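You operate a simulated robot arm through the tools that you are given. There is no shell and no other tool. Be economical: measure what you need, move in short steps, check, and stop when the job is done.

The job below is to be done with a simulated robot arm. You get a single attempt, and the scene is never put back.

JOB
Clamp the long bar and dab glue over its top.
Fine: disc to TIGHT before dabbing; glue from the grey pot with the yellow dabber; dabber back, cover shut again; leave the short bar. Set down upright: yellow dabber. A coat counts when it lies all over at full strength: go over it till it gets no stronger.

It is judged by the outcome, as a careful person would: the job done as asked, and still so three seconds after it is handed in. It fails if anything else is knocked over, pushed out of place, dropped, spilled or broken. A push-on lid holds only when it is set on centred and level and pressed home; a screw cap is set on level and turned clockwise until tight.

ROBOT AND FRAMES
A 6-joint arm with a two-finger parallel gripper, fixed in place. Base frame: the origin is at the foot of the arm, x ahead of it, y to its left, z up; the work surface is at about z = 900. Lengths are in mm, angles in degrees, forces in N, time in s.
With the tool pointing down near the work surface it reaches from about 240 to 660 mm from the base axis. Its first joint turns from -66.0 to 66.0 degrees. Payload 2.9 kg.
The tool frame sits at the grasp point between the pads (the TCP): z along the fingers, y along the line on which they close. The tips reach 30 mm beyond it. The gripper opens to 110 mm. The fingers are 20 mm wide and 10 mm thick; the gripper's body (48 by 112 mm) begins 55 mm behind the TCP.
Orientation is that of the tool frame in the base frame, as [roll, pitch, yaw] about the fixed x, y, z axes, in that order (R = Rz(yaw) Ry(pitch) Rx(roll)). With the fingers straight down and closing along the base's y, the tool's x points along the base's -x, its y along +y and its z along -z.

CONTROLS
- The arm moves only by the tool apply_moves. Its argument "moves" is text: rows parted by semicolons, each of 7 numbers parted by spaces: the shift along the tool's x, y, z in units of 200 mm (1.0 is 200 mm), then the turn, a rotation vector about the tool's x, y, z in units of 120 degrees (1.0 is 120 degrees), then the closure, from 0 (fully open) to 1 (shut). In form: tx ty tz wx wy wz grip; .... A call has 1 to 8 rows; each row is the pose to reach, as a shift and turn from the pose commanded when the call began, along the tool's axes at that moment. A call with a number of a shift or a turn outside -1 to 1 is refused whole. Rows are played at 5 a second. More than 50 mm and 8.6 degrees between two rows, or a gripper value outside its range, and nothing of the call is played. A pose out of reach is approached as far as the arm can. The call stops where the force on the tool passes 40 N (or 10 N more than at its start, if that is more) or the arm is blocked; 0.2 s more then pass. The fingers move at their own pace (about 108 mm/s each) and stop on an object; they squeeze with about 28 N. The grip force told is the motor's: it shows also when the fingers shut on nothing. Time passes only in rows, and 0.2 s behind the last, so rows that repeat a pose let the fingers close. The reply holds the time, the measured pose of the TCP, the force on the tool along the base axes, the opening and the grip force, in the units named above and with some noise, with the torque about the TCP (base axes, N m) and any sound that the robot's microphone picked up.
- Cameras (640 x 400 px; columns grow to the right, rows downward): "scene" is fixed at [85.6, 440.2, 1390.5]; the picture's right is [-0.66, -0.75, 0.00], its down [-0.39, 0.34, -0.86] and it looks along [0.65, -0.57, -0.51] (base axes); focal length 277 px, centre (320, 200). "wrist" rides on the gripper at [72, 17, -103] in the tool frame; the picture's right is [-0.23, 0.97, 0.00], its down [-0.76, -0.18, -0.62] and it looks along [-0.61, -0.14, 0.78] (tool axes); focal length 222 px, centre (320, 200). There is no depth. A picture from a camera that has moved, and an enlarged one, comes with that camera's place and axes in the base frame and with its lens.
- snapshot(camera): a new picture of that camera. No time passes.
- close_up(camera, box): a new picture of the part [left, top, right, bottom] of that camera's present view, enlarged. No time passes.
- close_job(): hands the job in; it is judged then, once.

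Go step by step. Nothing tells you positions but the pictures and the camera data: compare them with the known pose of the tool, close in by small moves and look again before you grip or let go. The budget is 120 turns and 84 pictures, counting those below and the enlarged ones. Unless the task says otherwise, let go and move clear before handing in, and close with one line.

The tools are called after ">>>" as a command line: name --argument value ..., lists and objects as JSON in quotes. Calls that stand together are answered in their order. apply_moves: Moves the arm, as the interface text tells. Its arguments: {"type":"object","properties":{"moves":{"type":"string"}},"required":["moves"]} The other tools are called the same way: snapshot (camera) takes a picture; close_up (camera, box) takes an enlarged picture of a part of a camera's view; close_job () hands the job in.

At the start:

```text
t: 0.0
tool_pos: [338.3, 110.4, 1224.3]
ee_rot: [180.0, 0.0, 179.9]
wrist_force: [-0.3, -0.3, 0.5]
wrist_torque: [-0.04, 0.02, -0.01]
opening: 110.0
gripper_force: 0.1
```

scene: 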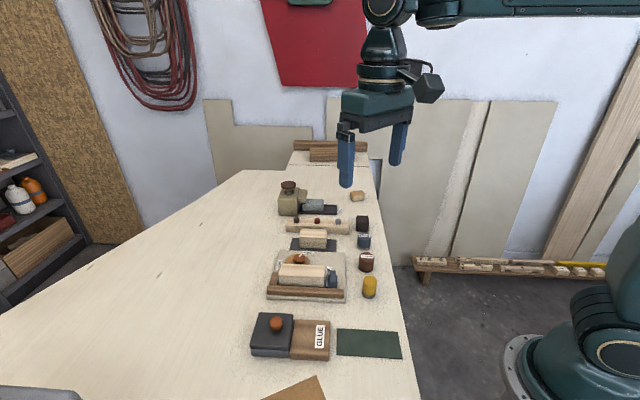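
wrist: 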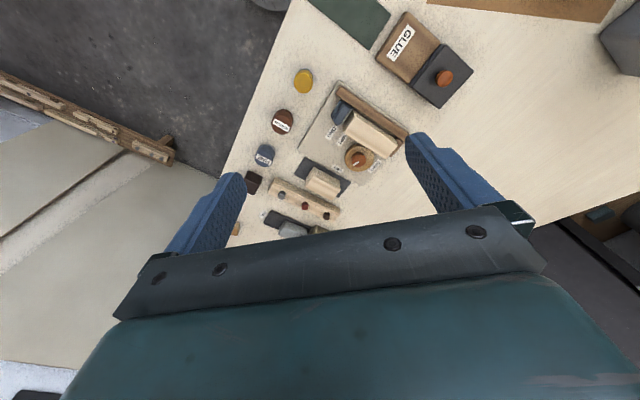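

I see a bench with a glue box, a clamp fixture, several coloured cylinders, and other bits. I'll enlarge the views to identify things.

>>> close_up --camera "scene" --box '[240, 230, 420, 370]'

>>> close_up --camera "scene" --box '[260, 130, 400, 250]'

>>> close_up --camera "wrist" --box '[220, 0, 480, 240]'

```text
2.86 times, centred on (330, 300) of scene
camera zoom: at [85.6, 440.2, 1390.5], right [-0.66, -0.75, 0.0], down [-0.39, 0.34, -0.86], along [0.65, -0.57, -0.51], focal length 792 px, centre (291, -86)
```

zoom: 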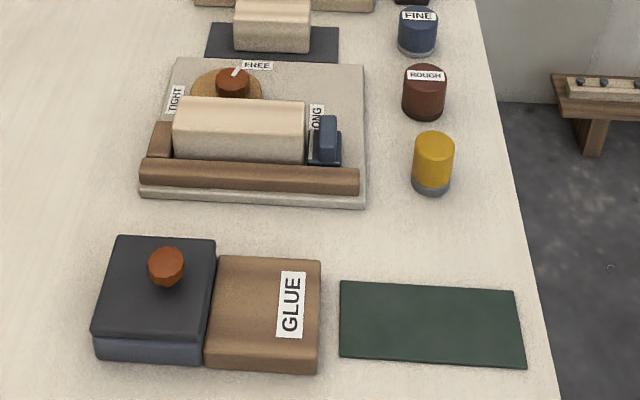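

```text
3.33 times, centred on (330, 190) of scene
camera zoom: at [85.6, 440.2, 1390.5], right [-0.66, -0.75, 0.0], down [-0.39, 0.34, -0.86], along [0.65, -0.57, -0.51], focal length 924 px, centre (287, 233)
```

zoom: 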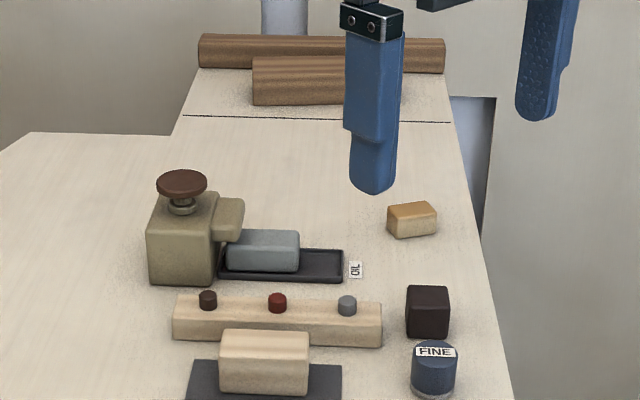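

```text
1.67 times, centred on (350, 120) of wrist
camera zoom: at [265.2, 126.3, 1328.3], right [0.23, 0.97, 0.0], down [0.76, -0.18, 0.62], along [0.61, -0.14, -0.78], focal length 370 px, centre (270, 333)
```

zoom: 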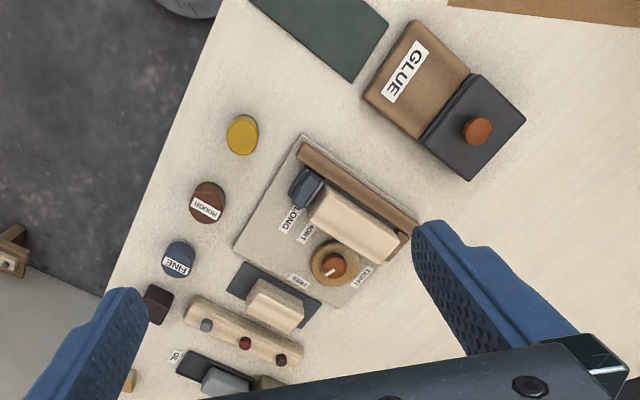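

Layout is roughly clear. I'll enlarge further on the fixture, pot and dabbers for detail.

>>> close_up --camera "scene" --box '[260, 240, 356, 300]'

>>> close_up --camera "scene" --box '[244, 300, 340, 360]'

>>> close_up --camera "wrist" --box '[290, 70, 418, 190]'

>>> close_up --camera "wrist" --box '[350, 0, 490, 120]'

```text
6.67 times, centred on (308, 270) of scene
camera zoom: at [85.6, 440.2, 1390.5], right [-0.66, -0.75, 0.0], down [-0.39, 0.34, -0.86], along [0.65, -0.57, -0.51], focal length 1848 px, centre (400, -267)
```

zoom: 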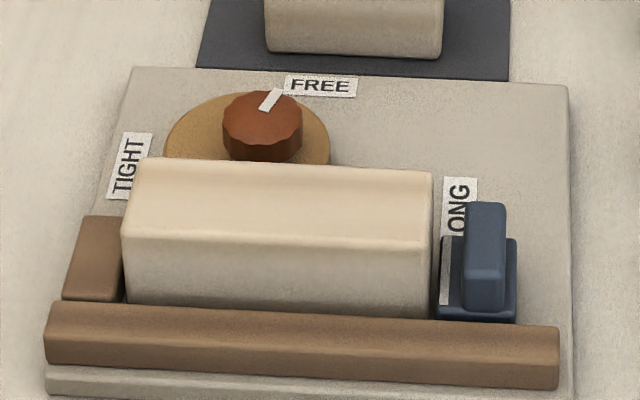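

```text
6.67 times, centred on (292, 330) of scene
camera zoom: at [85.6, 440.2, 1390.5], right [-0.66, -0.75, 0.0], down [-0.39, 0.34, -0.86], along [0.65, -0.57, -0.51], focal length 1848 px, centre (507, -667)
```

zoom: 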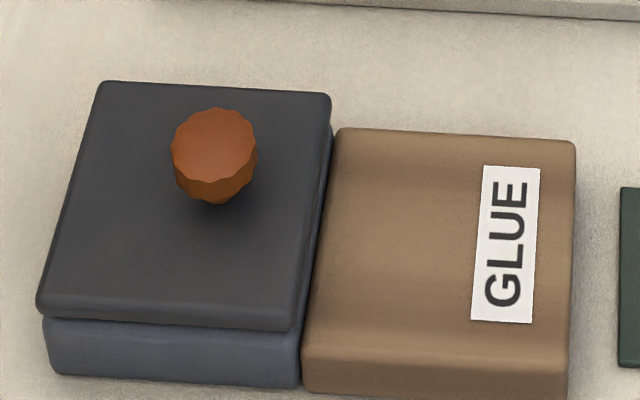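

```text
3.33 times, centred on (354, 130) of wrist
camera zoom: at [265.2, 126.3, 1328.3], right [0.23, 0.97, 0.0], down [0.76, -0.18, 0.62], along [0.61, -0.14, -0.78], focal length 740 px, centre (207, 433)
```

zoom: 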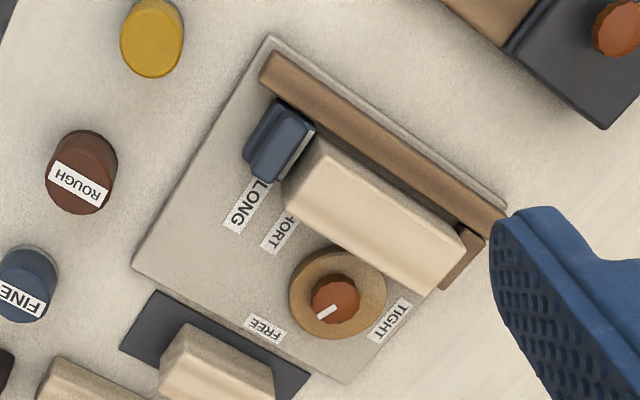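

```text
3.33 times, centred on (420, 60) of wrist
camera zoom: at [265.2, 126.3, 1328.3], right [0.23, 0.97, 0.0], down [0.76, -0.18, 0.62], along [0.61, -0.14, -0.78], focal length 740 px, centre (-13, 667)
```

zoom: 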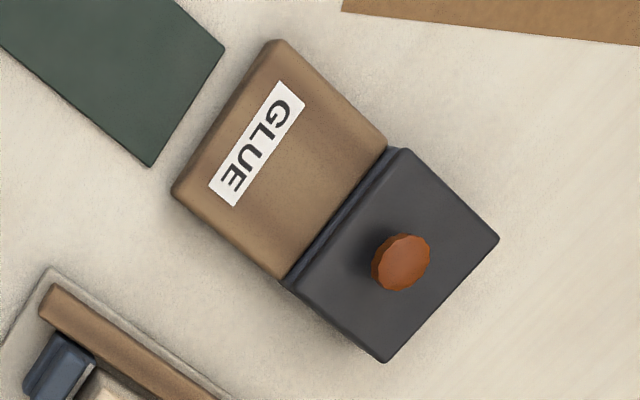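

The long bar sits in the fixture with the stop at LONG; the disc's mark is at FREE (knob about 486,152,945) and must go about 90° counter-clockwise. I'll move the wrist camera nearer for a good look.

>>> apply_moves --moves "-0.056 0.1025 0.12 0 0 0.0625 0;-0.112 0.205 0.24 0 0 0.125 0;-0.168 0.3075 0.36 0 0 0.1875 0;-0.223 0.41 0.48 0 0 0.25 0;-0.279 0.5125 0.6 0 0 0.3125 0;-0.335 0.615 0.72 0 0 0.375 0"

>>> snapshot --camera "wrist"

```text
t: 1.4
tool_pos: [407.4, 235.0, 1078.7]
ee_rot: [179.9, 0.0, 134.9]
wrist_force: [-0.3, 0.6, 0.5]
wrist_torque: [-0.03, 0.02, 0.0]
opening: 110.1
gripper_force: 0.1
```

```text
74 pictures are left
camera wrist: at [366.2, 297.1, 1182.7], right [0.85, 0.53, 0.0], down [0.41, -0.66, 0.62], along [0.33, -0.53, -0.78], focal length 222 px, centre (320, 200)
```

wrist: 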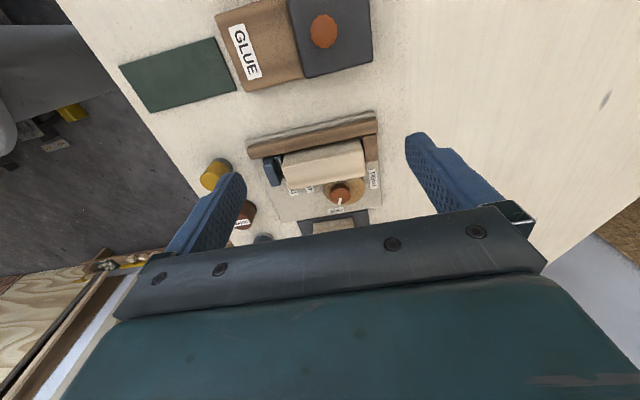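

>>> close_up --camera "wrist" --box '[240, 100, 400, 240]'

>>> close_up --camera "wrist" --box '[200, 0, 384, 100]'

```text
2.86 times, centred on (320, 170) of wrist
camera zoom: at [366.2, 297.1, 1182.7], right [0.85, 0.53, 0.0], down [0.41, -0.66, 0.62], along [0.33, -0.53, -0.78], focal length 635 px, centre (320, 286)
```

zoom: 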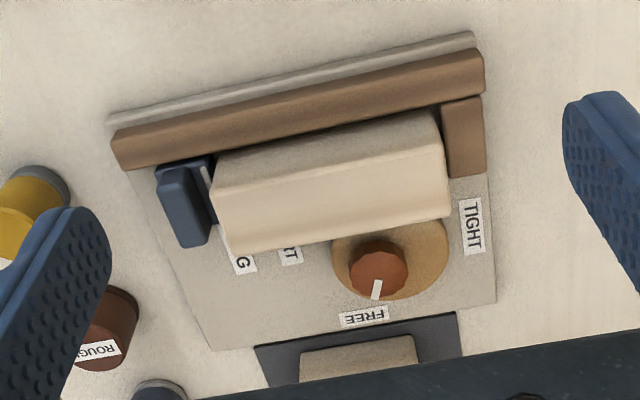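

```text
3.48 times, centred on (292, 50) of wrist
camera zoom: at [366.2, 297.1, 1182.7], right [0.85, 0.53, 0.0], down [0.41, -0.66, 0.62], along [0.33, -0.53, -0.78], focal length 773 px, centre (417, 722)
```

zoom: 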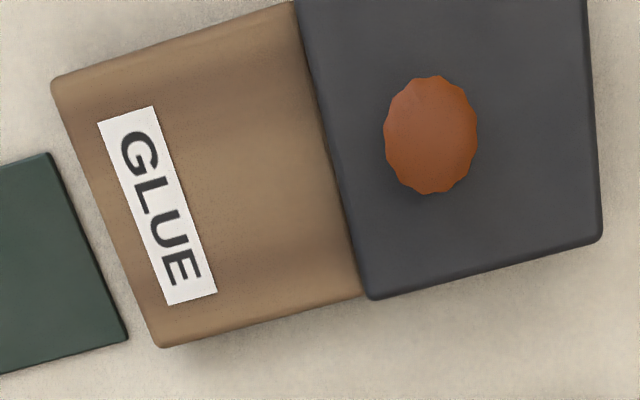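

The bar measures about 98×32 with its top near z 947, axis about 45°; the knob is ~28 mm off the bar's side. I'll hover just above the knob and check alignment.

>>> apply_moves --moves "-0.19 0.003 0.11 0 0 0.02 0.2;-0.38 0.006 0.23 0 0 0.04 0.4;-0.5625 0.008 0.35 0 0 0.058 0.545;-0.5625 0.008 0.35 0 0 0.058 0.545"

>>> close_up --camera "wrist" --box '[200, 100, 440, 260]'

>>> close_up --camera "scene" --box '[260, 190, 370, 300]'

```text
t: 2.4
tool_pos: [486.6, 155.8, 1011.5]
ee_rot: [-180.0, 0.0, 128.0]
wrist_force: [0.6, -0.4, -0.2]
wrist_torque: [-0.01, -0.02, 0.01]
opening: 49.9
gripper_force: 0.1
```

```text
2.50 times, centred on (320, 180) of wrist
camera zoom: at [454.4, 222.5, 1115.2], right [0.91, 0.42, 0.0], down [0.33, -0.71, 0.62], along [0.26, -0.57, -0.78], focal length 555 px, centre (320, 250)
```

zoom: 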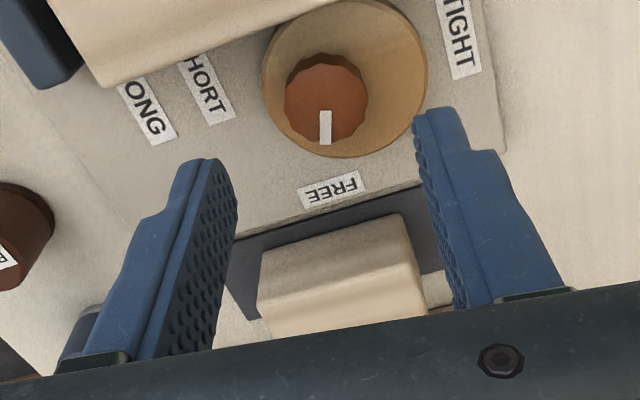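

```text
3.64 times, centred on (315, 245) of scene
camera zoom: at [85.6, 440.2, 1390.5], right [-0.66, -0.75, 0.0], down [-0.39, 0.34, -0.86], along [0.65, -0.57, -0.51], focal length 1008 px, centre (338, 36)
```

zoom: 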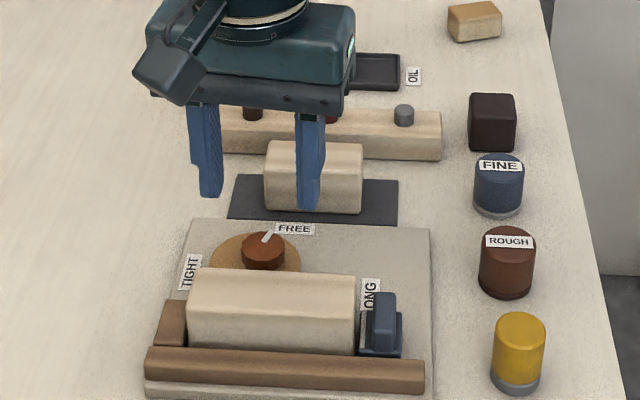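

The gripper is over the knob within a couple of mm. Lowering with the fingers partly open to knob height, then a look.

>>> apply_moves --moves "0 0.005 0.1 0 0 0 0.6;0.001 0.01 0.17 0 0 0 0.62;0.001 0.01 0.215 0 0 0 0.62"

>>> snapshot --camera "wrist"

>>> close_up --camera "scene" --box '[270, 220, 350, 290]'

```text
t: 3.2
tool_pos: [486.2, 157.9, 967.1]
ee_rot: [180.0, 0.0, 128.0]
wrist_force: [0.7, -0.1, 0.3]
wrist_torque: [0.0, 0.0, 0.0]
opening: 41.8
gripper_force: 0.0
```

```text
69 pictures are left
camera wrist: at [454.6, 224.0, 1071.1], right [0.91, 0.42, 0.0], down [0.33, -0.71, 0.62], along [0.26, -0.57, -0.78], focal length 222 px, centre (320, 200)
```

wrist: 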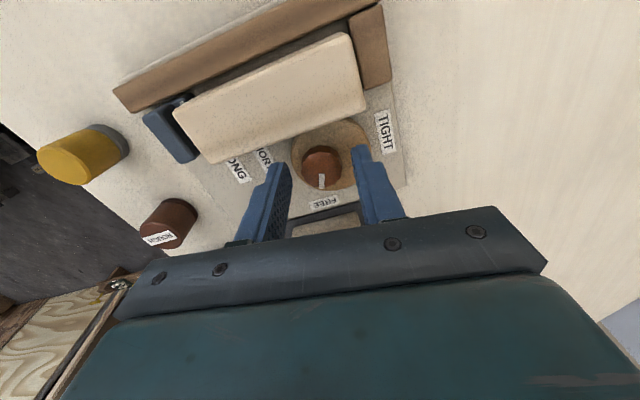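

```text
5.71 times, centred on (310, 255) of scene
camera zoom: at [85.6, 440.2, 1390.5], right [-0.66, -0.75, 0.0], down [-0.39, 0.34, -0.86], along [0.65, -0.57, -0.51], focal length 1584 px, centre (377, -114)
```

zoom: 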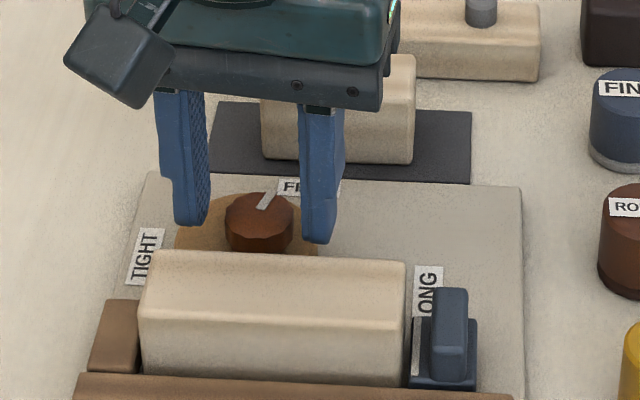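

Fingers straddle the knob. Nudge 2 mm and close.

>>> apply_moves --moves "0.008 0.006 0.008 0 0 0 0.62;0.008 0.006 0.008 0 0 0 1;0.008 0.006 0.008 0 0 0 1;0.008 0.006 0.008 0 0 0 1"

>>> close_up --camera "wrist" --box '[240, 110, 420, 220]'

```text
t: 4.2
tool_pos: [485.8, 159.0, 965.1]
ee_rot: [-179.8, 0.0, 128.0]
wrist_force: [-9.4, -7.6, 1.5]
wrist_torque: [-0.25, 0.17, -0.07]
opening: 27.4
gripper_force: 45.2
```

```text
3.56 times, centred on (330, 165) of wrist
camera zoom: at [454.2, 225.1, 1069.0], right [0.91, 0.42, 0.0], down [0.33, -0.71, 0.62], along [0.26, -0.57, -0.78], focal length 790 px, centre (284, 324)
```

zoom: 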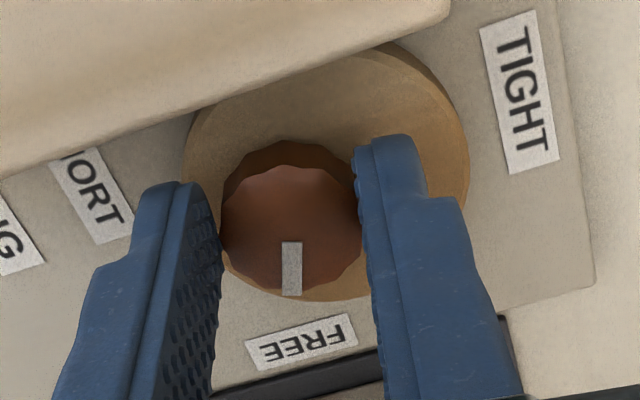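

Gripped at 27.4 mm, with a sideways pull of ~12 N; I'll ease the tool about 1.5 mm along -y of the tool to centre it, then start turning.

>>> apply_moves --moves "0 -0.008 0 0 0 0 1;0 -0.008 0 0 0 -0.03 1;0 -0.008 0 0 0 -0.06 1"

```text
t: 5.0
tool_pos: [486.0, 158.0, 965.5]
ee_rot: [-179.8, 0.0, 135.4]
wrist_force: [-8.9, -2.8, -5.6]
wrist_torque: [-0.07, -0.13, -0.07]
opening: 27.5
gripper_force: 44.9
```

>>> apply_moves --moves "0.003 -0.007 0 0 0 0 1;0.003 -0.007 0 0 0 -0.06 1;0.003 -0.007 0 0 0 -0.12 1"

>>> close_up --camera "wrist" --box '[240, 110, 420, 220]'

```text
t: 5.8
tool_pos: [484.7, 156.0, 965.0]
ee_rot: [-179.9, 0.0, 149.7]
wrist_force: [-7.3, -0.7, -9.5]
wrist_torque: [-0.35, -0.69, -0.06]
opening: 27.5
gripper_force: 45.2
```

```text
3.56 times, centred on (330, 165) of wrist
camera zoom: at [429.7, 206.9, 1069.1], right [0.69, 0.73, 0.0], down [0.57, -0.54, 0.62], along [0.45, -0.43, -0.78], focal length 790 px, centre (284, 324)
```

zoom: 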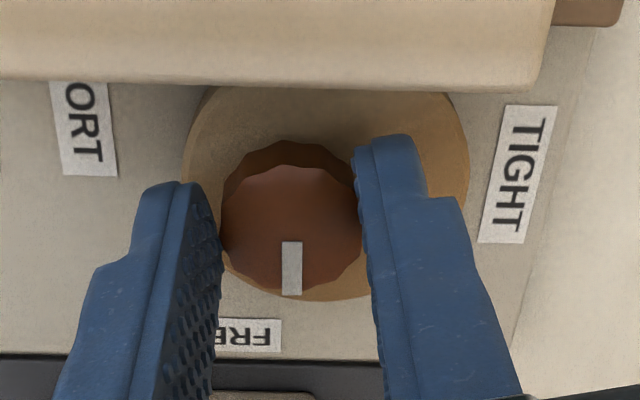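

The knob turns with the gripper. Continuing toward TIGHT.

>>> apply_moves --moves "0.003 -0.003 0.004 0 0 -0.06 1;0.003 -0.003 0.004 0 0 -0.12 1;0.003 -0.003 0.004 0 0 -0.18 1;0.003 -0.003 0.004 0 0 -0.24 1;0.003 -0.003 0.004 0 0 -0.3 1"

>>> close_up --camera "wrist" --box '[240, 110, 420, 220]'

```text
t: 7.0
tool_pos: [483.3, 152.9, 965.0]
ee_rot: [-179.7, -0.2, -174.7]
wrist_force: [-12.8, -34.0, 3.2]
wrist_torque: [-0.54, -0.49, -0.22]
opening: 27.5
gripper_force: 44.7
```

```text
3.56 times, centred on (330, 165) of wrist
camera zoom: at [409.3, 162.7, 1069.2], right [0.14, 0.99, 0.0], down [0.78, -0.1, 0.62], along [0.62, -0.09, -0.78], focal length 790 px, centre (284, 324)
```

zoom: 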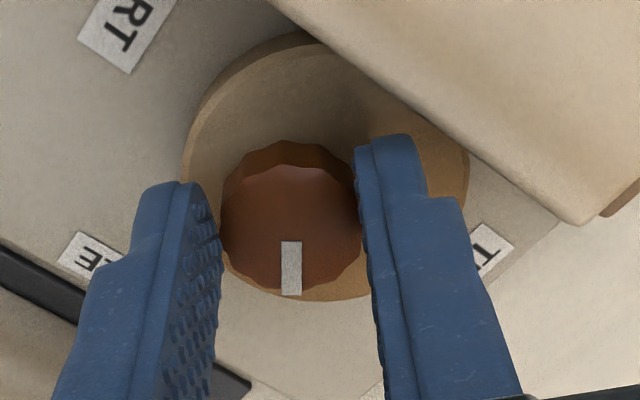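

The drift shows the knob's pivot is at about (490.2, 153.5), 7 mm off the TCP along tool x. I'll turn on around that pivot, watching force.

>>> apply_moves --moves "0.0053 -0.0186 0 0 0 0 1;0.0053 -0.023 0 0 0 -0.06 1;0.0045 -0.027 0 0 0 -0.12 1;0.003 -0.0315 0 0 0 -0.18 1;0.001 -0.0355 0 0 0 -0.24 1"

>>> close_up --camera "wrist" --box '[240, 110, 420, 220]'

>>> close_up --camera "scene" --box '[260, 230, 356, 300]'

```text
t: 8.2
tool_pos: [484.9, 149.7, 964.4]
ee_rot: [180.0, 0.1, -145.2]
wrist_force: [2.7, -3.0, -2.7]
wrist_torque: [-0.84, 0.7, -0.01]
opening: 27.5
gripper_force: 45.3
```

```text
3.56 times, centred on (330, 165) of wrist
camera zoom: at [414.5, 121.5, 1068.9], right [-0.37, 0.93, 0.0], down [0.73, 0.29, 0.62], along [0.58, 0.23, -0.78], focal length 790 px, centre (284, 324)
```

zoom: 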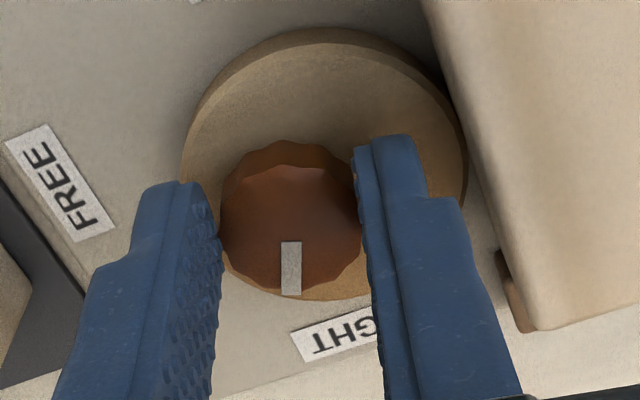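

```text
5.71 times, centred on (308, 265) of scene
camera zoom: at [85.7, 440.1, 1390.5], right [-0.66, -0.75, 0.0], down [-0.39, 0.34, -0.86], along [0.65, -0.57, -0.51], focal length 1584 px, centre (389, -171)
```

zoom: 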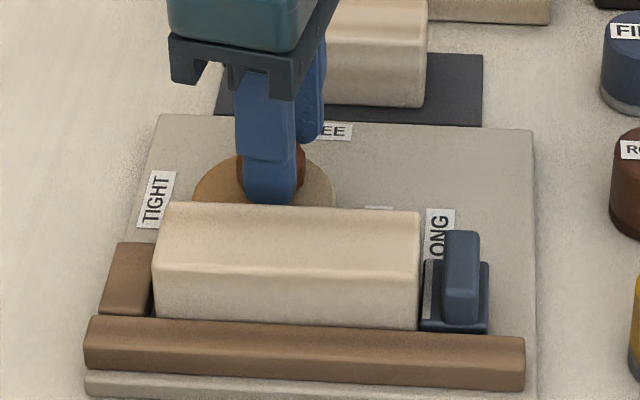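

Nearly there; the last ~22° toward TIGHT.

>>> apply_moves --moves "0 -0.0044 0 0 0 -0.06 1;-0.0013 -0.0088 0 0 0 -0.12 1;-0.0028 -0.0128 0 0 0 -0.18 1"

>>> close_up --camera "wrist" --box '[240, 110, 420, 220]'

```text
t: 9.0
tool_pos: [486.3, 148.9, 965.0]
ee_rot: [180.0, 0.1, -123.7]
wrist_force: [-2.2, 2.3, 0.2]
wrist_torque: [0.91, -0.4, -0.13]
opening: 27.6
gripper_force: 44.9
```

```text
3.56 times, centred on (330, 165) of wrist
camera zoom: at [431.1, 96.3, 1068.9], right [-0.68, 0.73, 0.0], down [0.57, 0.53, 0.62], along [0.46, 0.43, -0.78], focal length 790 px, centre (284, 324)
```

zoom: 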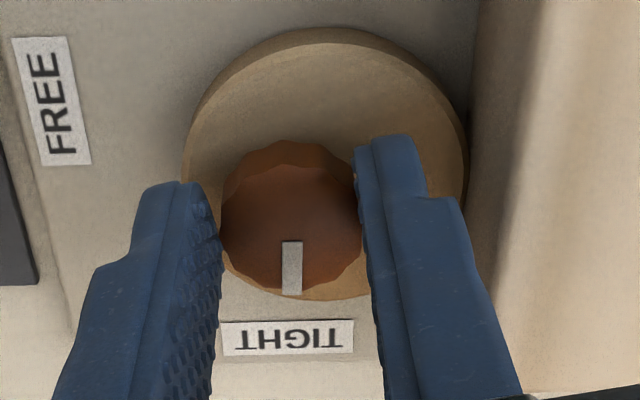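

>>> close_up --camera "scene" --box '[266, 244, 346, 300]'

>>> snapshot --camera "wrist"

```text
7.14 times, centred on (306, 272) of scene
camera zoom: at [85.5, 440.2, 1390.4], right [-0.66, -0.75, 0.0], down [-0.39, 0.34, -0.86], along [0.65, -0.57, -0.51], focal length 1980 px, centre (420, -314)
```

zoom: 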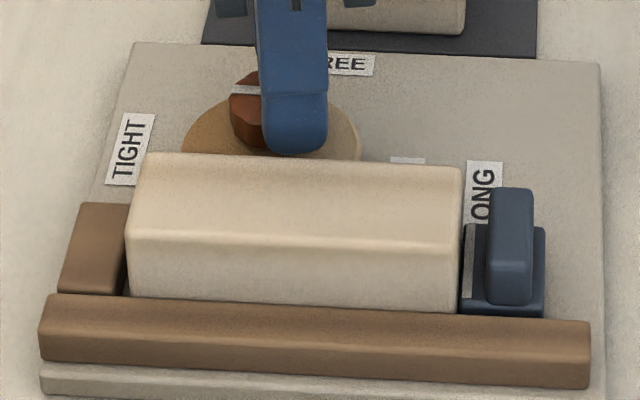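

```text
60 pictures are left
camera wrist: at [431.1, 96.3, 1068.9], right [-0.68, 0.73, 0.0], down [0.57, 0.53, 0.62], along [0.46, 0.43, -0.78], focal length 222 px, centre (320, 200)
```

wrist: 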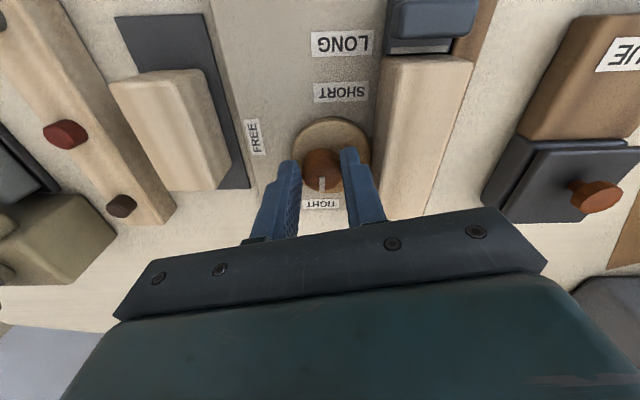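

The mark lines up with TIGHT and the disc sits against the bar. I'll probe a few degrees further to feel whether it's at its end.

>>> apply_moves --moves "0 -0.0015 0 0 0 -0.02 1;0 -0.003 0 0 0 -0.042 1;0 -0.003 0 0 0 -0.042 1"

>>> close_up --camera "wrist" --box '[240, 110, 420, 220]'

```text
t: 9.8
tool_pos: [486.2, 147.6, 965.6]
ee_rot: [179.9, 0.1, -118.8]
wrist_force: [-9.2, 12.0, 8.3]
wrist_torque: [-0.1, 0.37, -0.11]
opening: 27.2
gripper_force: 44.9
```

```text
3.56 times, centred on (330, 165) of wrist
camera zoom: at [436.4, 91.5, 1069.0], right [-0.74, 0.67, 0.0], down [0.52, 0.58, 0.62], along [0.41, 0.46, -0.78], focal length 790 px, centre (284, 324)
```

zoom: 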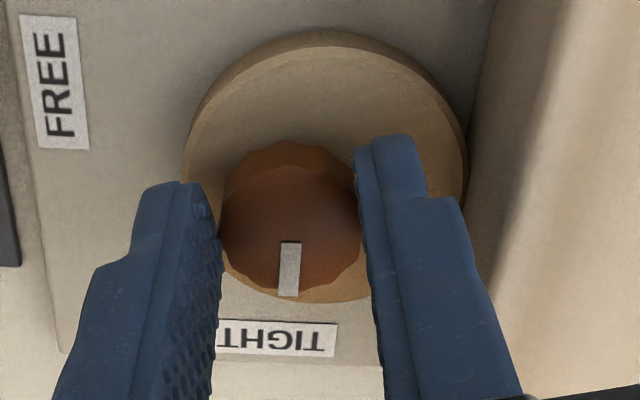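

The knob began to slip in the fingers, so it's at its stop: TIGHT. Release and lift.

>>> apply_moves --moves "0 0 0 0 0 0 0.68;0 0 0 0 0 0 0.68;0 0 -0.15 0 0 0 0.68;0 0 -0.35 0 0 0 0.68;0 0 -0.55 0 0 0 0.68"

>>> close_up --camera "scene" --box '[266, 244, 346, 300]'

```text
t: 11.0
tool_pos: [487.9, 147.6, 1075.9]
ee_rot: [180.0, 0.1, -118.9]
wrist_force: [0.0, -0.6, -0.3]
wrist_torque: [-0.03, 0.03, 0.02]
opening: 35.1
gripper_force: 0.0
```

```text
7.14 times, centred on (306, 272) of scene
camera zoom: at [85.6, 440.2, 1390.5], right [-0.66, -0.75, 0.0], down [-0.39, 0.34, -0.86], along [0.65, -0.57, -0.51], focal length 1980 px, centre (420, -314)
```

zoom: 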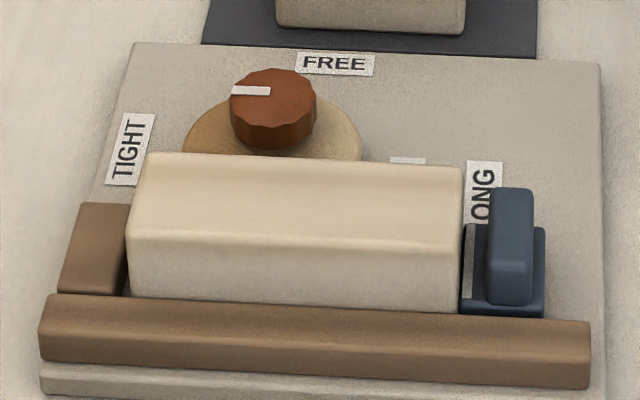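

TIGHT is set. Now on to the pot's cover knob, about (370, 294, 957); I'll hover over it and look.

>>> apply_moves --moves "-0.071 0.173 0 0 0 0.027 0.5;-0.143 0.347 0 0 0 0.053 0.5;-0.214 0.52 0 0 0 0.08 0.5;-0.286 0.694 0.05 0 0 0.107 0.5;-0.357 0.867 0.15 0 0 0.133 0.5"

>>> snapshot --camera "wrist"

>>> close_up --camera "scene" --box '[230, 250, 350, 370]'

```text
t: 12.2
tool_pos: [369.5, 293.6, 1044.9]
ee_rot: [179.9, 0.0, -135.1]
wrist_force: [-0.1, 0.0, -0.3]
wrist_torque: [-0.01, 0.0, 0.0]
opening: 54.9
gripper_force: 0.0
```

```text
57 pictures are left
camera wrist: at [306.0, 252.9, 1149.5], right [-0.53, 0.85, 0.0], down [0.66, 0.41, 0.62], along [0.53, 0.33, -0.78], focal length 222 px, centre (320, 200)
```

wrist: 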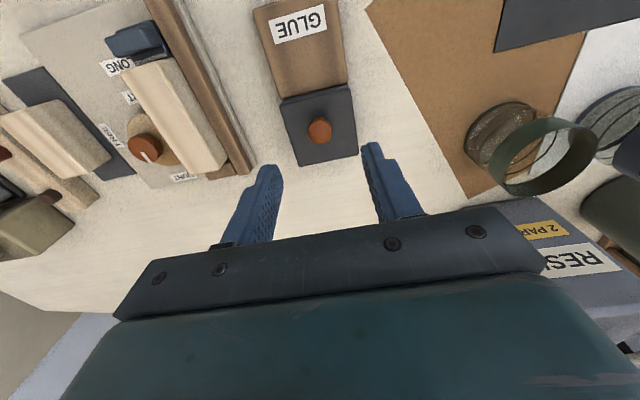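

```text
3.33 times, centred on (290, 310) of scene
camera zoom: at [85.6, 440.2, 1390.4], right [-0.66, -0.75, 0.0], down [-0.39, 0.34, -0.86], along [0.65, -0.57, -0.51], focal length 924 px, centre (420, -167)
```

zoom: 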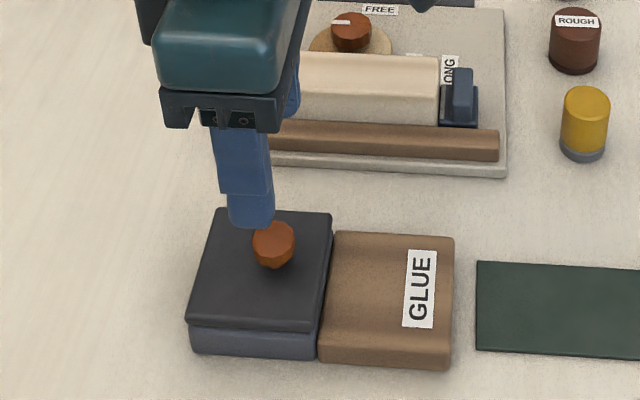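

The knob lies right under the tool. Descend around it and grip.

>>> apply_moves --moves "0 0 0.12 0 0 0 0.55;0 0 0.24 0 0 0 0.55;0 0 0.36 0 0 0 0.55"

>>> close_up --camera "wrist" --box '[230, 90, 420, 220]'

>>> close_up --camera "scene" --box '[240, 290, 336, 360]'

```text
t: 13.0
tool_pos: [368.0, 294.5, 973.8]
ee_rot: [-179.9, -0.1, -134.9]
wrist_force: [0.2, 0.1, 0.3]
wrist_torque: [0.01, -0.01, -0.02]
opening: 49.4
gripper_force: 0.1
```

```text
3.08 times, centred on (325, 155) of wrist
camera zoom: at [305.1, 253.2, 1077.1], right [-0.53, 0.85, 0.0], down [0.66, 0.41, 0.62], along [0.53, 0.33, -0.78], focal length 684 px, centre (305, 338)
```

zoom: 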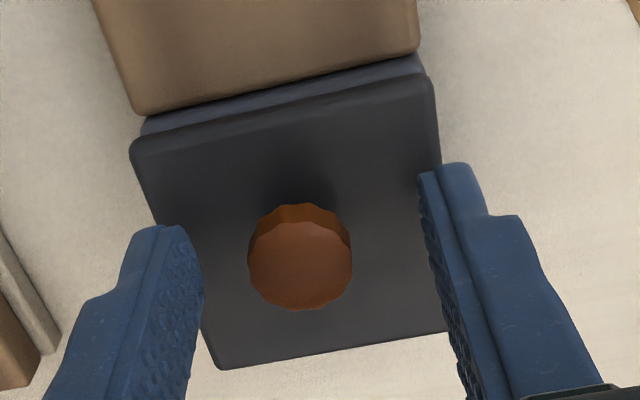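

```text
5.71 times, centred on (288, 325) of scene
camera zoom: at [85.6, 440.2, 1390.4], right [-0.66, -0.75, 0.0], down [-0.39, 0.34, -0.86], along [0.65, -0.57, -0.51], focal length 1584 px, centre (503, -514)
```

zoom: 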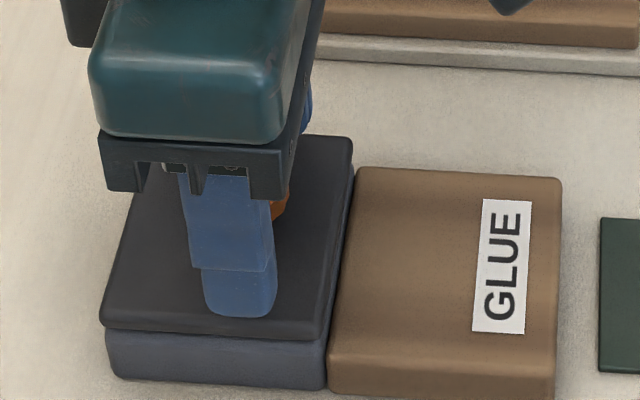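

Shift 1.5 mm to centre and close on the knob, then try a small lift.

>>> apply_moves --moves "0 -0.007 0 0 0 0 0.55;0 -0.007 0 0 0 0 1;0 -0.007 0 0 0 0 1;0 -0.007 0 0 0 0 1"

>>> close_up --camera "wrist" --box '[230, 90, 420, 220]'

```text
t: 14.0
tool_pos: [369.8, 292.8, 972.7]
ee_rot: [-180.0, 0.0, -134.9]
wrist_force: [0.5, -0.5, -1.9]
wrist_torque: [0.22, -0.26, -0.06]
opening: 21.1
gripper_force: 45.2
```

```text
3.08 times, centred on (325, 155) of wrist
camera zoom: at [306.4, 252.1, 1077.1], right [-0.53, 0.85, 0.0], down [0.66, 0.41, 0.62], along [0.53, 0.33, -0.78], focal length 684 px, centre (305, 338)
```

zoom: 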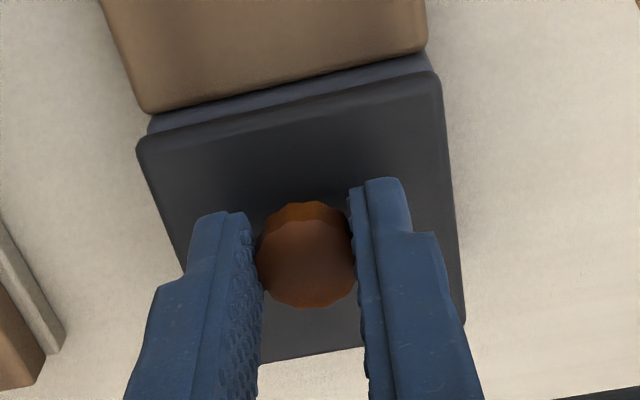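

>>> apply_moves --moves "0 0 -0.01 0 0 0 1;0 0 -0.02 0 0 0 1;0 0 -0.03 0 0 0 1"

>>> close_up --camera "scene" --box '[240, 290, 336, 360]'

```text
t: 14.8
tool_pos: [368.7, 291.7, 976.4]
ee_rot: [-180.0, -0.5, -134.9]
wrist_force: [1.7, -3.2, -36.0]
wrist_torque: [-0.31, 0.25, -0.01]
opening: 21.3
gripper_force: 45.3
```

```text
5.71 times, centred on (288, 325) of scene
camera zoom: at [86.1, 440.4, 1390.3], right [-0.66, -0.75, 0.0], down [-0.39, 0.34, -0.86], along [0.65, -0.57, -0.51], focal length 1584 px, centre (503, -514)
```

zoom: 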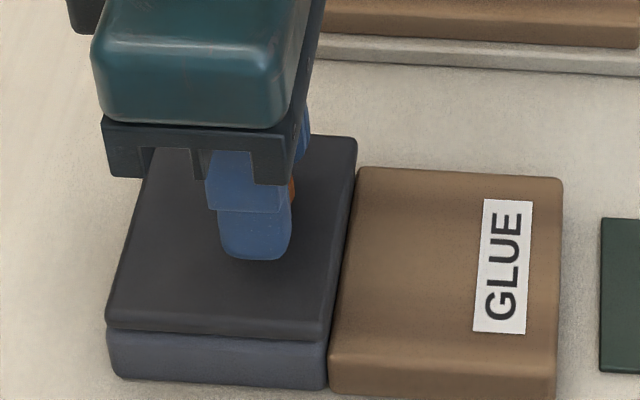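

Lifting is resisted (36 N), so the cover likely slides. Back to height and try a slide toward the brown block.

>>> apply_moves --moves "0 0 0.03 0 0 0 1;0.01 0 0.03 0 0 0 1;0.02 0 0.03 0 0 0 1;0.03 0 0.03 0 0 0 1"

>>> close_up --camera "scene" --box '[240, 290, 336, 360]'

```text
t: 15.8
tool_pos: [368.0, 291.1, 976.0]
ee_rot: [180.0, 0.8, -134.9]
wrist_force: [-3.3, 4.2, 35.5]
wrist_torque: [0.34, -0.12, 0.04]
opening: 21.3
gripper_force: 45.5
```

```text
5.71 times, centred on (288, 325) of scene
camera zoom: at [85.1, 440.0, 1390.6], right [-0.66, -0.75, 0.0], down [-0.39, 0.34, -0.86], along [0.65, -0.57, -0.51], focal length 1584 px, centre (503, -514)
```

zoom: 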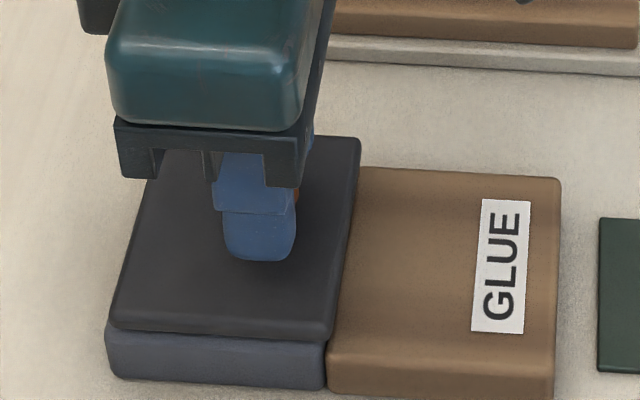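

It does slide. I'll relieve the vertical push by 3 mm and slide on.

>>> apply_moves --moves "0 0 -0.016 0 0 0 1;0.03 0 -0.016 0 0 0 1;0.06 0 -0.016 0 0 0 1;0.09 0 -0.016 0 0 0 1"

>>> close_up --camera "scene" --box '[240, 290, 336, 360]'

```text
t: 16.8
tool_pos: [354.2, 275.0, 975.9]
ee_rot: [-179.9, -0.2, -135.0]
wrist_force: [-4.1, 5.1, 13.6]
wrist_torque: [0.32, -0.23, -0.22]
opening: 21.2
gripper_force: 45.5
```

```text
5.71 times, centred on (288, 325) of scene
camera zoom: at [85.3, 440.2, 1390.5], right [-0.66, -0.75, 0.0], down [-0.39, 0.34, -0.86], along [0.65, -0.57, -0.51], focal length 1584 px, centre (503, -514)
```

zoom: 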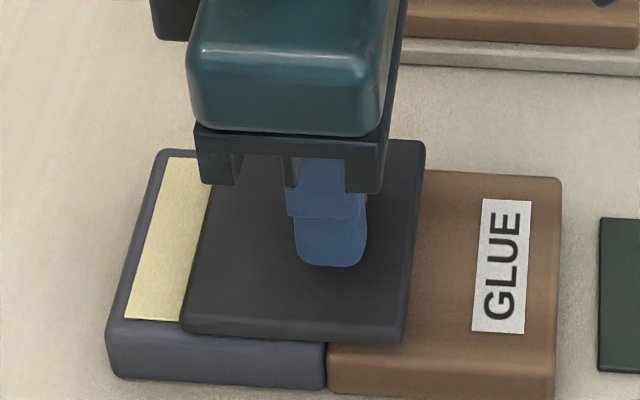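

The glue pad is showing. Continue the slide until fully open.

>>> apply_moves --moves "0.04 0.002 -0.004 0 0 0 1;0.08 0.003 -0.004 0 0 0 1;0.12 0.003 -0.004 0 0 0 1;0.16 0.003 -0.004 0 0 0 1;0.2 0.003 -0.004 0 0 0 1;0.23 0.003 -0.004 0 0 0 1"

>>> close_up --camera "scene" --box '[240, 290, 350, 370]'

```text
t: 18.2
tool_pos: [323.6, 245.8, 976.8]
ee_rot: [-180.0, 0.3, -134.9]
wrist_force: [23.1, 8.2, -28.0]
wrist_torque: [0.39, -0.32, -0.05]
opening: 21.3
gripper_force: 45.3
```

```text
5.00 times, centred on (295, 330) of scene
camera zoom: at [86.6, 440.6, 1390.2], right [-0.66, -0.75, 0.0], down [-0.39, 0.34, -0.86], along [0.65, -0.57, -0.51], focal length 1386 px, centre (445, -450)
```

zoom: 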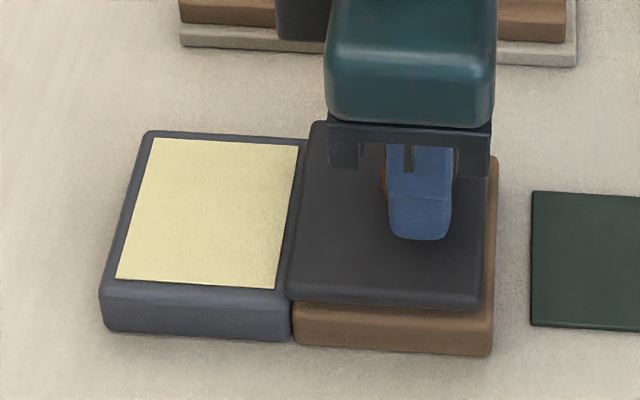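

The cover is fully open and the whole pad is bare. Release and rise.

>>> apply_moves --moves "-0.005 0 0 0 0 0 1;-0.005 0 0 0 0 0 0.55;-0.005 0 0 0 0 0 0.55;-0.005 0 -0.15 0 0 0 0.55;-0.005 0 -0.35 0 0 0 0.55;-0.005 0 -0.55 0 0 0 0.55"

>>> close_up --camera "scene" --box '[330, 220, 410, 310]'

>>> snapshot --camera "wrist"

```text
t: 19.6
tool_pos: [318.7, 244.6, 1086.9]
ee_rot: [180.0, 0.1, -134.9]
wrist_force: [0.2, 0.3, -0.7]
wrist_torque: [-0.03, 0.03, 0.02]
opening: 49.6
gripper_force: 0.1
```

```text
4.44 times, centred on (370, 265) of scene
camera zoom: at [85.6, 440.2, 1390.5], right [-0.66, -0.75, 0.0], down [-0.39, 0.34, -0.86], along [0.65, -0.57, -0.51], focal length 1232 px, centre (98, -89)
```

zoom: 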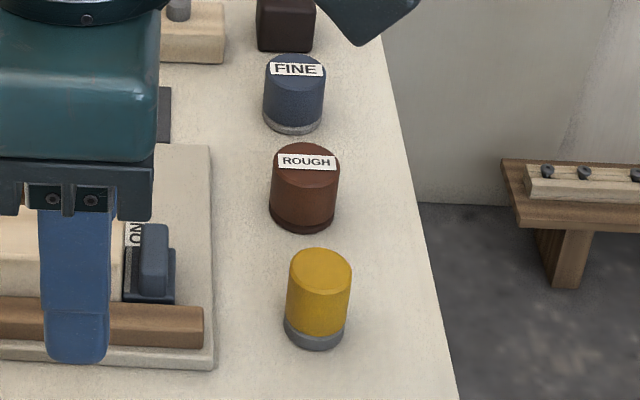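

```text
47 pictures are left
camera wrist: at [255.4, 204.1, 1192.0], right [-0.53, 0.85, 0.0], down [0.66, 0.41, 0.62], along [0.53, 0.33, -0.78], focal length 222 px, centre (320, 200)
```

wrist: 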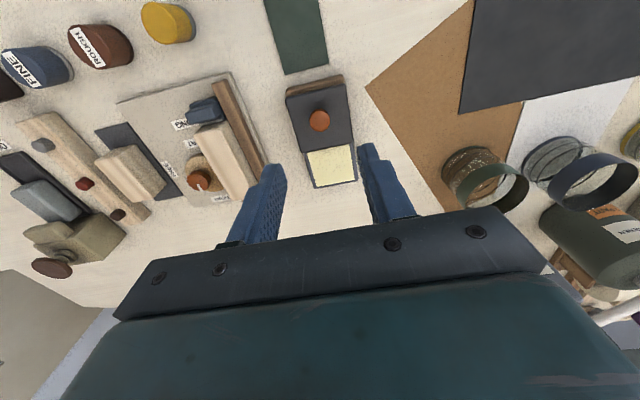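

Cover open. The yellow dabber is upright at about (328.5, 87), ~29 mm across, top near z 946. I'll move over it and look.

>>> apply_moves --moves "0.105 -0.118 0 0 0 0 0.5;0.21 -0.236 0.05 0 0 0 0.5;0.315 -0.353 0.13 0 0 0 0.5;0.42 -0.471 0.25 0 0 0 0.5;0.525 -0.589 0.385 0 0 0 0.5"

>>> snapshot --camera "wrist"

>>> close_up --camera "scene" --box '[330, 220, 410, 310]'

```text
t: 20.8
tool_pos: [331.5, 87.0, 1009.6]
ee_rot: [-180.0, 0.0, -134.9]
wrist_force: [-0.3, 0.1, 0.4]
wrist_torque: [0.0, 0.05, -0.03]
opening: 54.9
gripper_force: 0.0
```

```text
46 pictures are left
camera wrist: at [267.6, 46.0, 1113.3], right [-0.53, 0.85, 0.0], down [0.66, 0.41, 0.62], along [0.53, 0.33, -0.78], focal length 222 px, centre (320, 200)
```

wrist: 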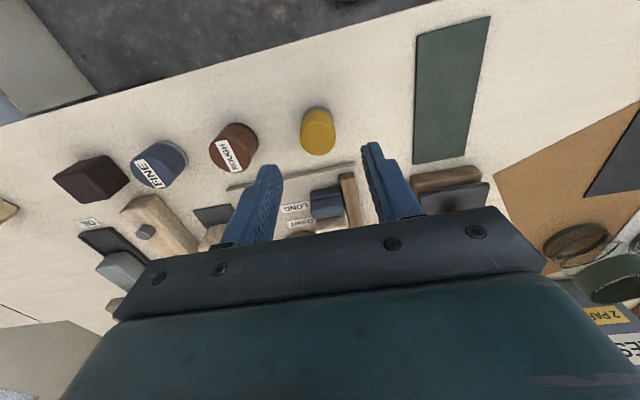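

```text
4.44 times, centred on (370, 265) of scene
camera zoom: at [85.6, 440.2, 1390.5], right [-0.66, -0.75, 0.0], down [-0.39, 0.34, -0.86], along [0.65, -0.57, -0.51], focal length 1232 px, centre (98, -89)
```

zoom: 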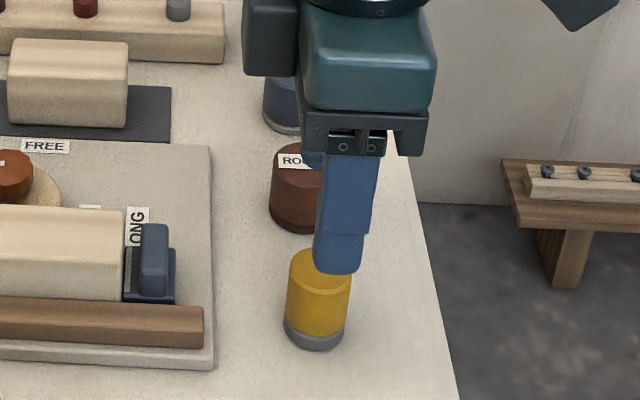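

>>> apply_moves --moves "0.008 -0.002 0.1 0 0 0 0.5;0.008 -0.002 0.2 0 0 0 0.5"

>>> close_up --camera "wrist" --box '[230, 80, 420, 220]'

>>> close_up --camera "scene" --box '[335, 250, 405, 310]'

```text
t: 21.4
tool_pos: [332.3, 85.4, 968.8]
ee_rot: [179.9, 0.0, -135.0]
wrist_force: [0.2, -0.3, 0.7]
wrist_torque: [0.02, -0.02, 0.04]
opening: 54.9
gripper_force: 0.0
```

```text
2.86 times, centred on (325, 150) of wrist
camera zoom: at [267.3, 44.7, 1073.5], right [-0.53, 0.85, 0.0], down [0.66, 0.41, 0.62], along [0.53, 0.33, -0.78], focal length 635 px, centre (306, 343)
```

zoom: 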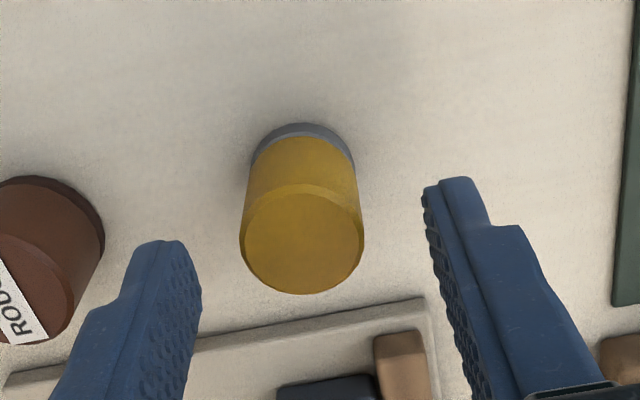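

```text
6.67 times, centred on (370, 280) of scene
camera zoom: at [85.6, 440.2, 1390.4], right [-0.66, -0.75, 0.0], down [-0.39, 0.34, -0.86], along [0.65, -0.57, -0.51], focal length 1848 px, centre (-13, -333)
```

zoom: 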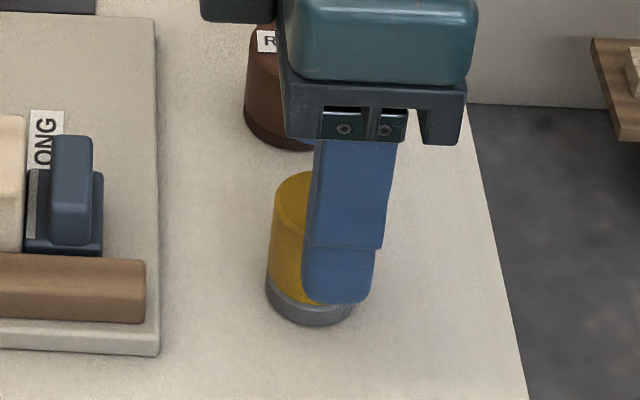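

Scene and wrist views together put the dabber at about (332, 84), top near 940. I'll shift ~2 mm, lower and grip it above its grey foot.

>>> apply_moves --moves "-0.011 -0.004 0.06 0 0 0 0.55;-0.011 -0.004 0.122 0 0 0 0.6;-0.011 -0.004 0.122 0 0 0 1;-0.011 -0.004 0.122 0 0 0 1;-0.011 -0.004 0.122 0 0 0 1"

>>> close_up --camera "scene" --box '[335, 250, 405, 310]'

>>> close_up --camera "wrist" --box '[230, 80, 420, 220]'

```text
t: 22.6
tool_pos: [331.5, 88.2, 946.0]
ee_rot: [-179.9, 0.0, -135.0]
wrist_force: [-0.8, 1.0, -0.2]
wrist_torque: [0.0, -0.01, -0.01]
opening: 28.6
gripper_force: 28.3
```

```text
6.67 times, centred on (370, 280) of scene
camera zoom: at [85.6, 440.2, 1390.5], right [-0.66, -0.75, 0.0], down [-0.39, 0.34, -0.86], along [0.65, -0.57, -0.51], focal length 1848 px, centre (-13, -333)
```

zoom: 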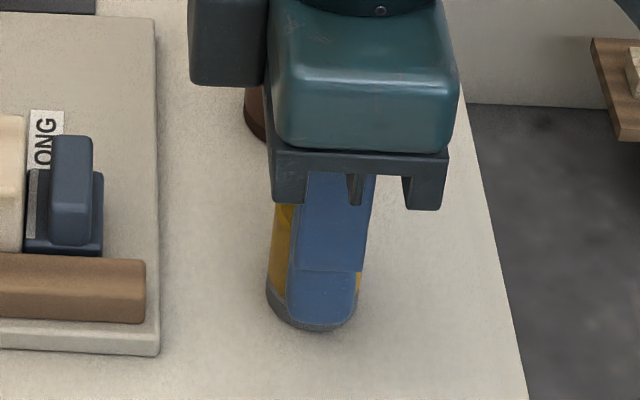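

```text
2.86 times, centred on (325, 150) of wrist
camera zoom: at [267.9, 46.6, 1049.6], right [-0.53, 0.85, 0.0], down [0.66, 0.41, 0.62], along [0.53, 0.33, -0.78], focal length 635 px, centre (306, 343)
```

zoom: 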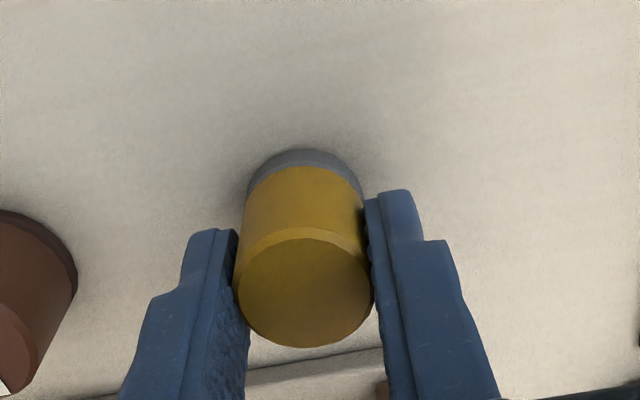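

Dabber gripped well (28.6 mm). Lift and carry it above the glue pad at about (375, 298).

>>> apply_moves --moves "0 0 -0.2 0 0 0 1;0 0 -0.4 0 0 0 1;-0.148 0.1 -0.4 0 0 0 1;-0.296 0.2 -0.4 0 0 0 1;-0.444 0.3 -0.4 0 0 0 1;-0.592 0.4 -0.4 0 0 0 1;-0.74 0.5 -0.4 0 0 0 1;-0.887 0.598 -0.4 0 0 0 1"

>>> snapshot --camera "wrist"

>>> close_up --camera "scene" --box '[230, 260, 350, 370]'

```text
t: 24.4
tool_pos: [372.0, 297.0, 1025.3]
ee_rot: [180.0, 0.0, -134.8]
wrist_force: [-0.7, 0.2, -0.4]
wrist_torque: [-0.01, -0.01, -0.01]
opening: 28.0
gripper_force: 27.9
```

```text
40 pictures are left
camera wrist: at [309.0, 257.3, 1129.7], right [-0.53, 0.85, 0.0], down [0.66, 0.41, 0.62], along [0.53, 0.33, -0.78], focal length 222 px, centre (320, 200)
```

wrist: 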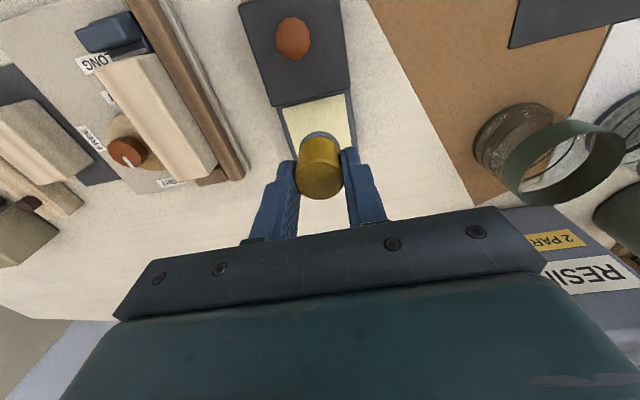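

```text
3.64 times, centred on (290, 315) of scene
camera zoom: at [85.6, 440.2, 1390.4], right [-0.66, -0.75, 0.0], down [-0.39, 0.34, -0.86], along [0.65, -0.57, -0.51], focal length 1008 px, centre (429, -218)
```

zoom: 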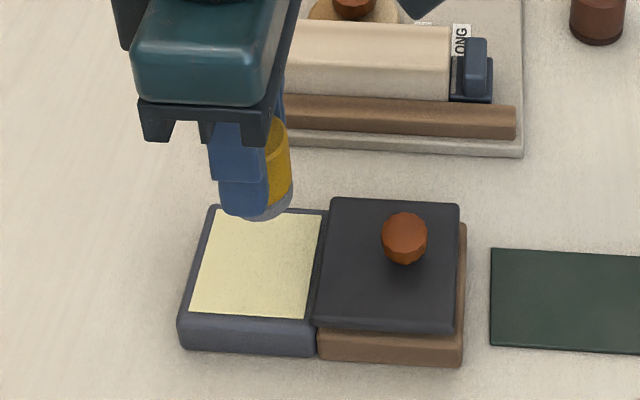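

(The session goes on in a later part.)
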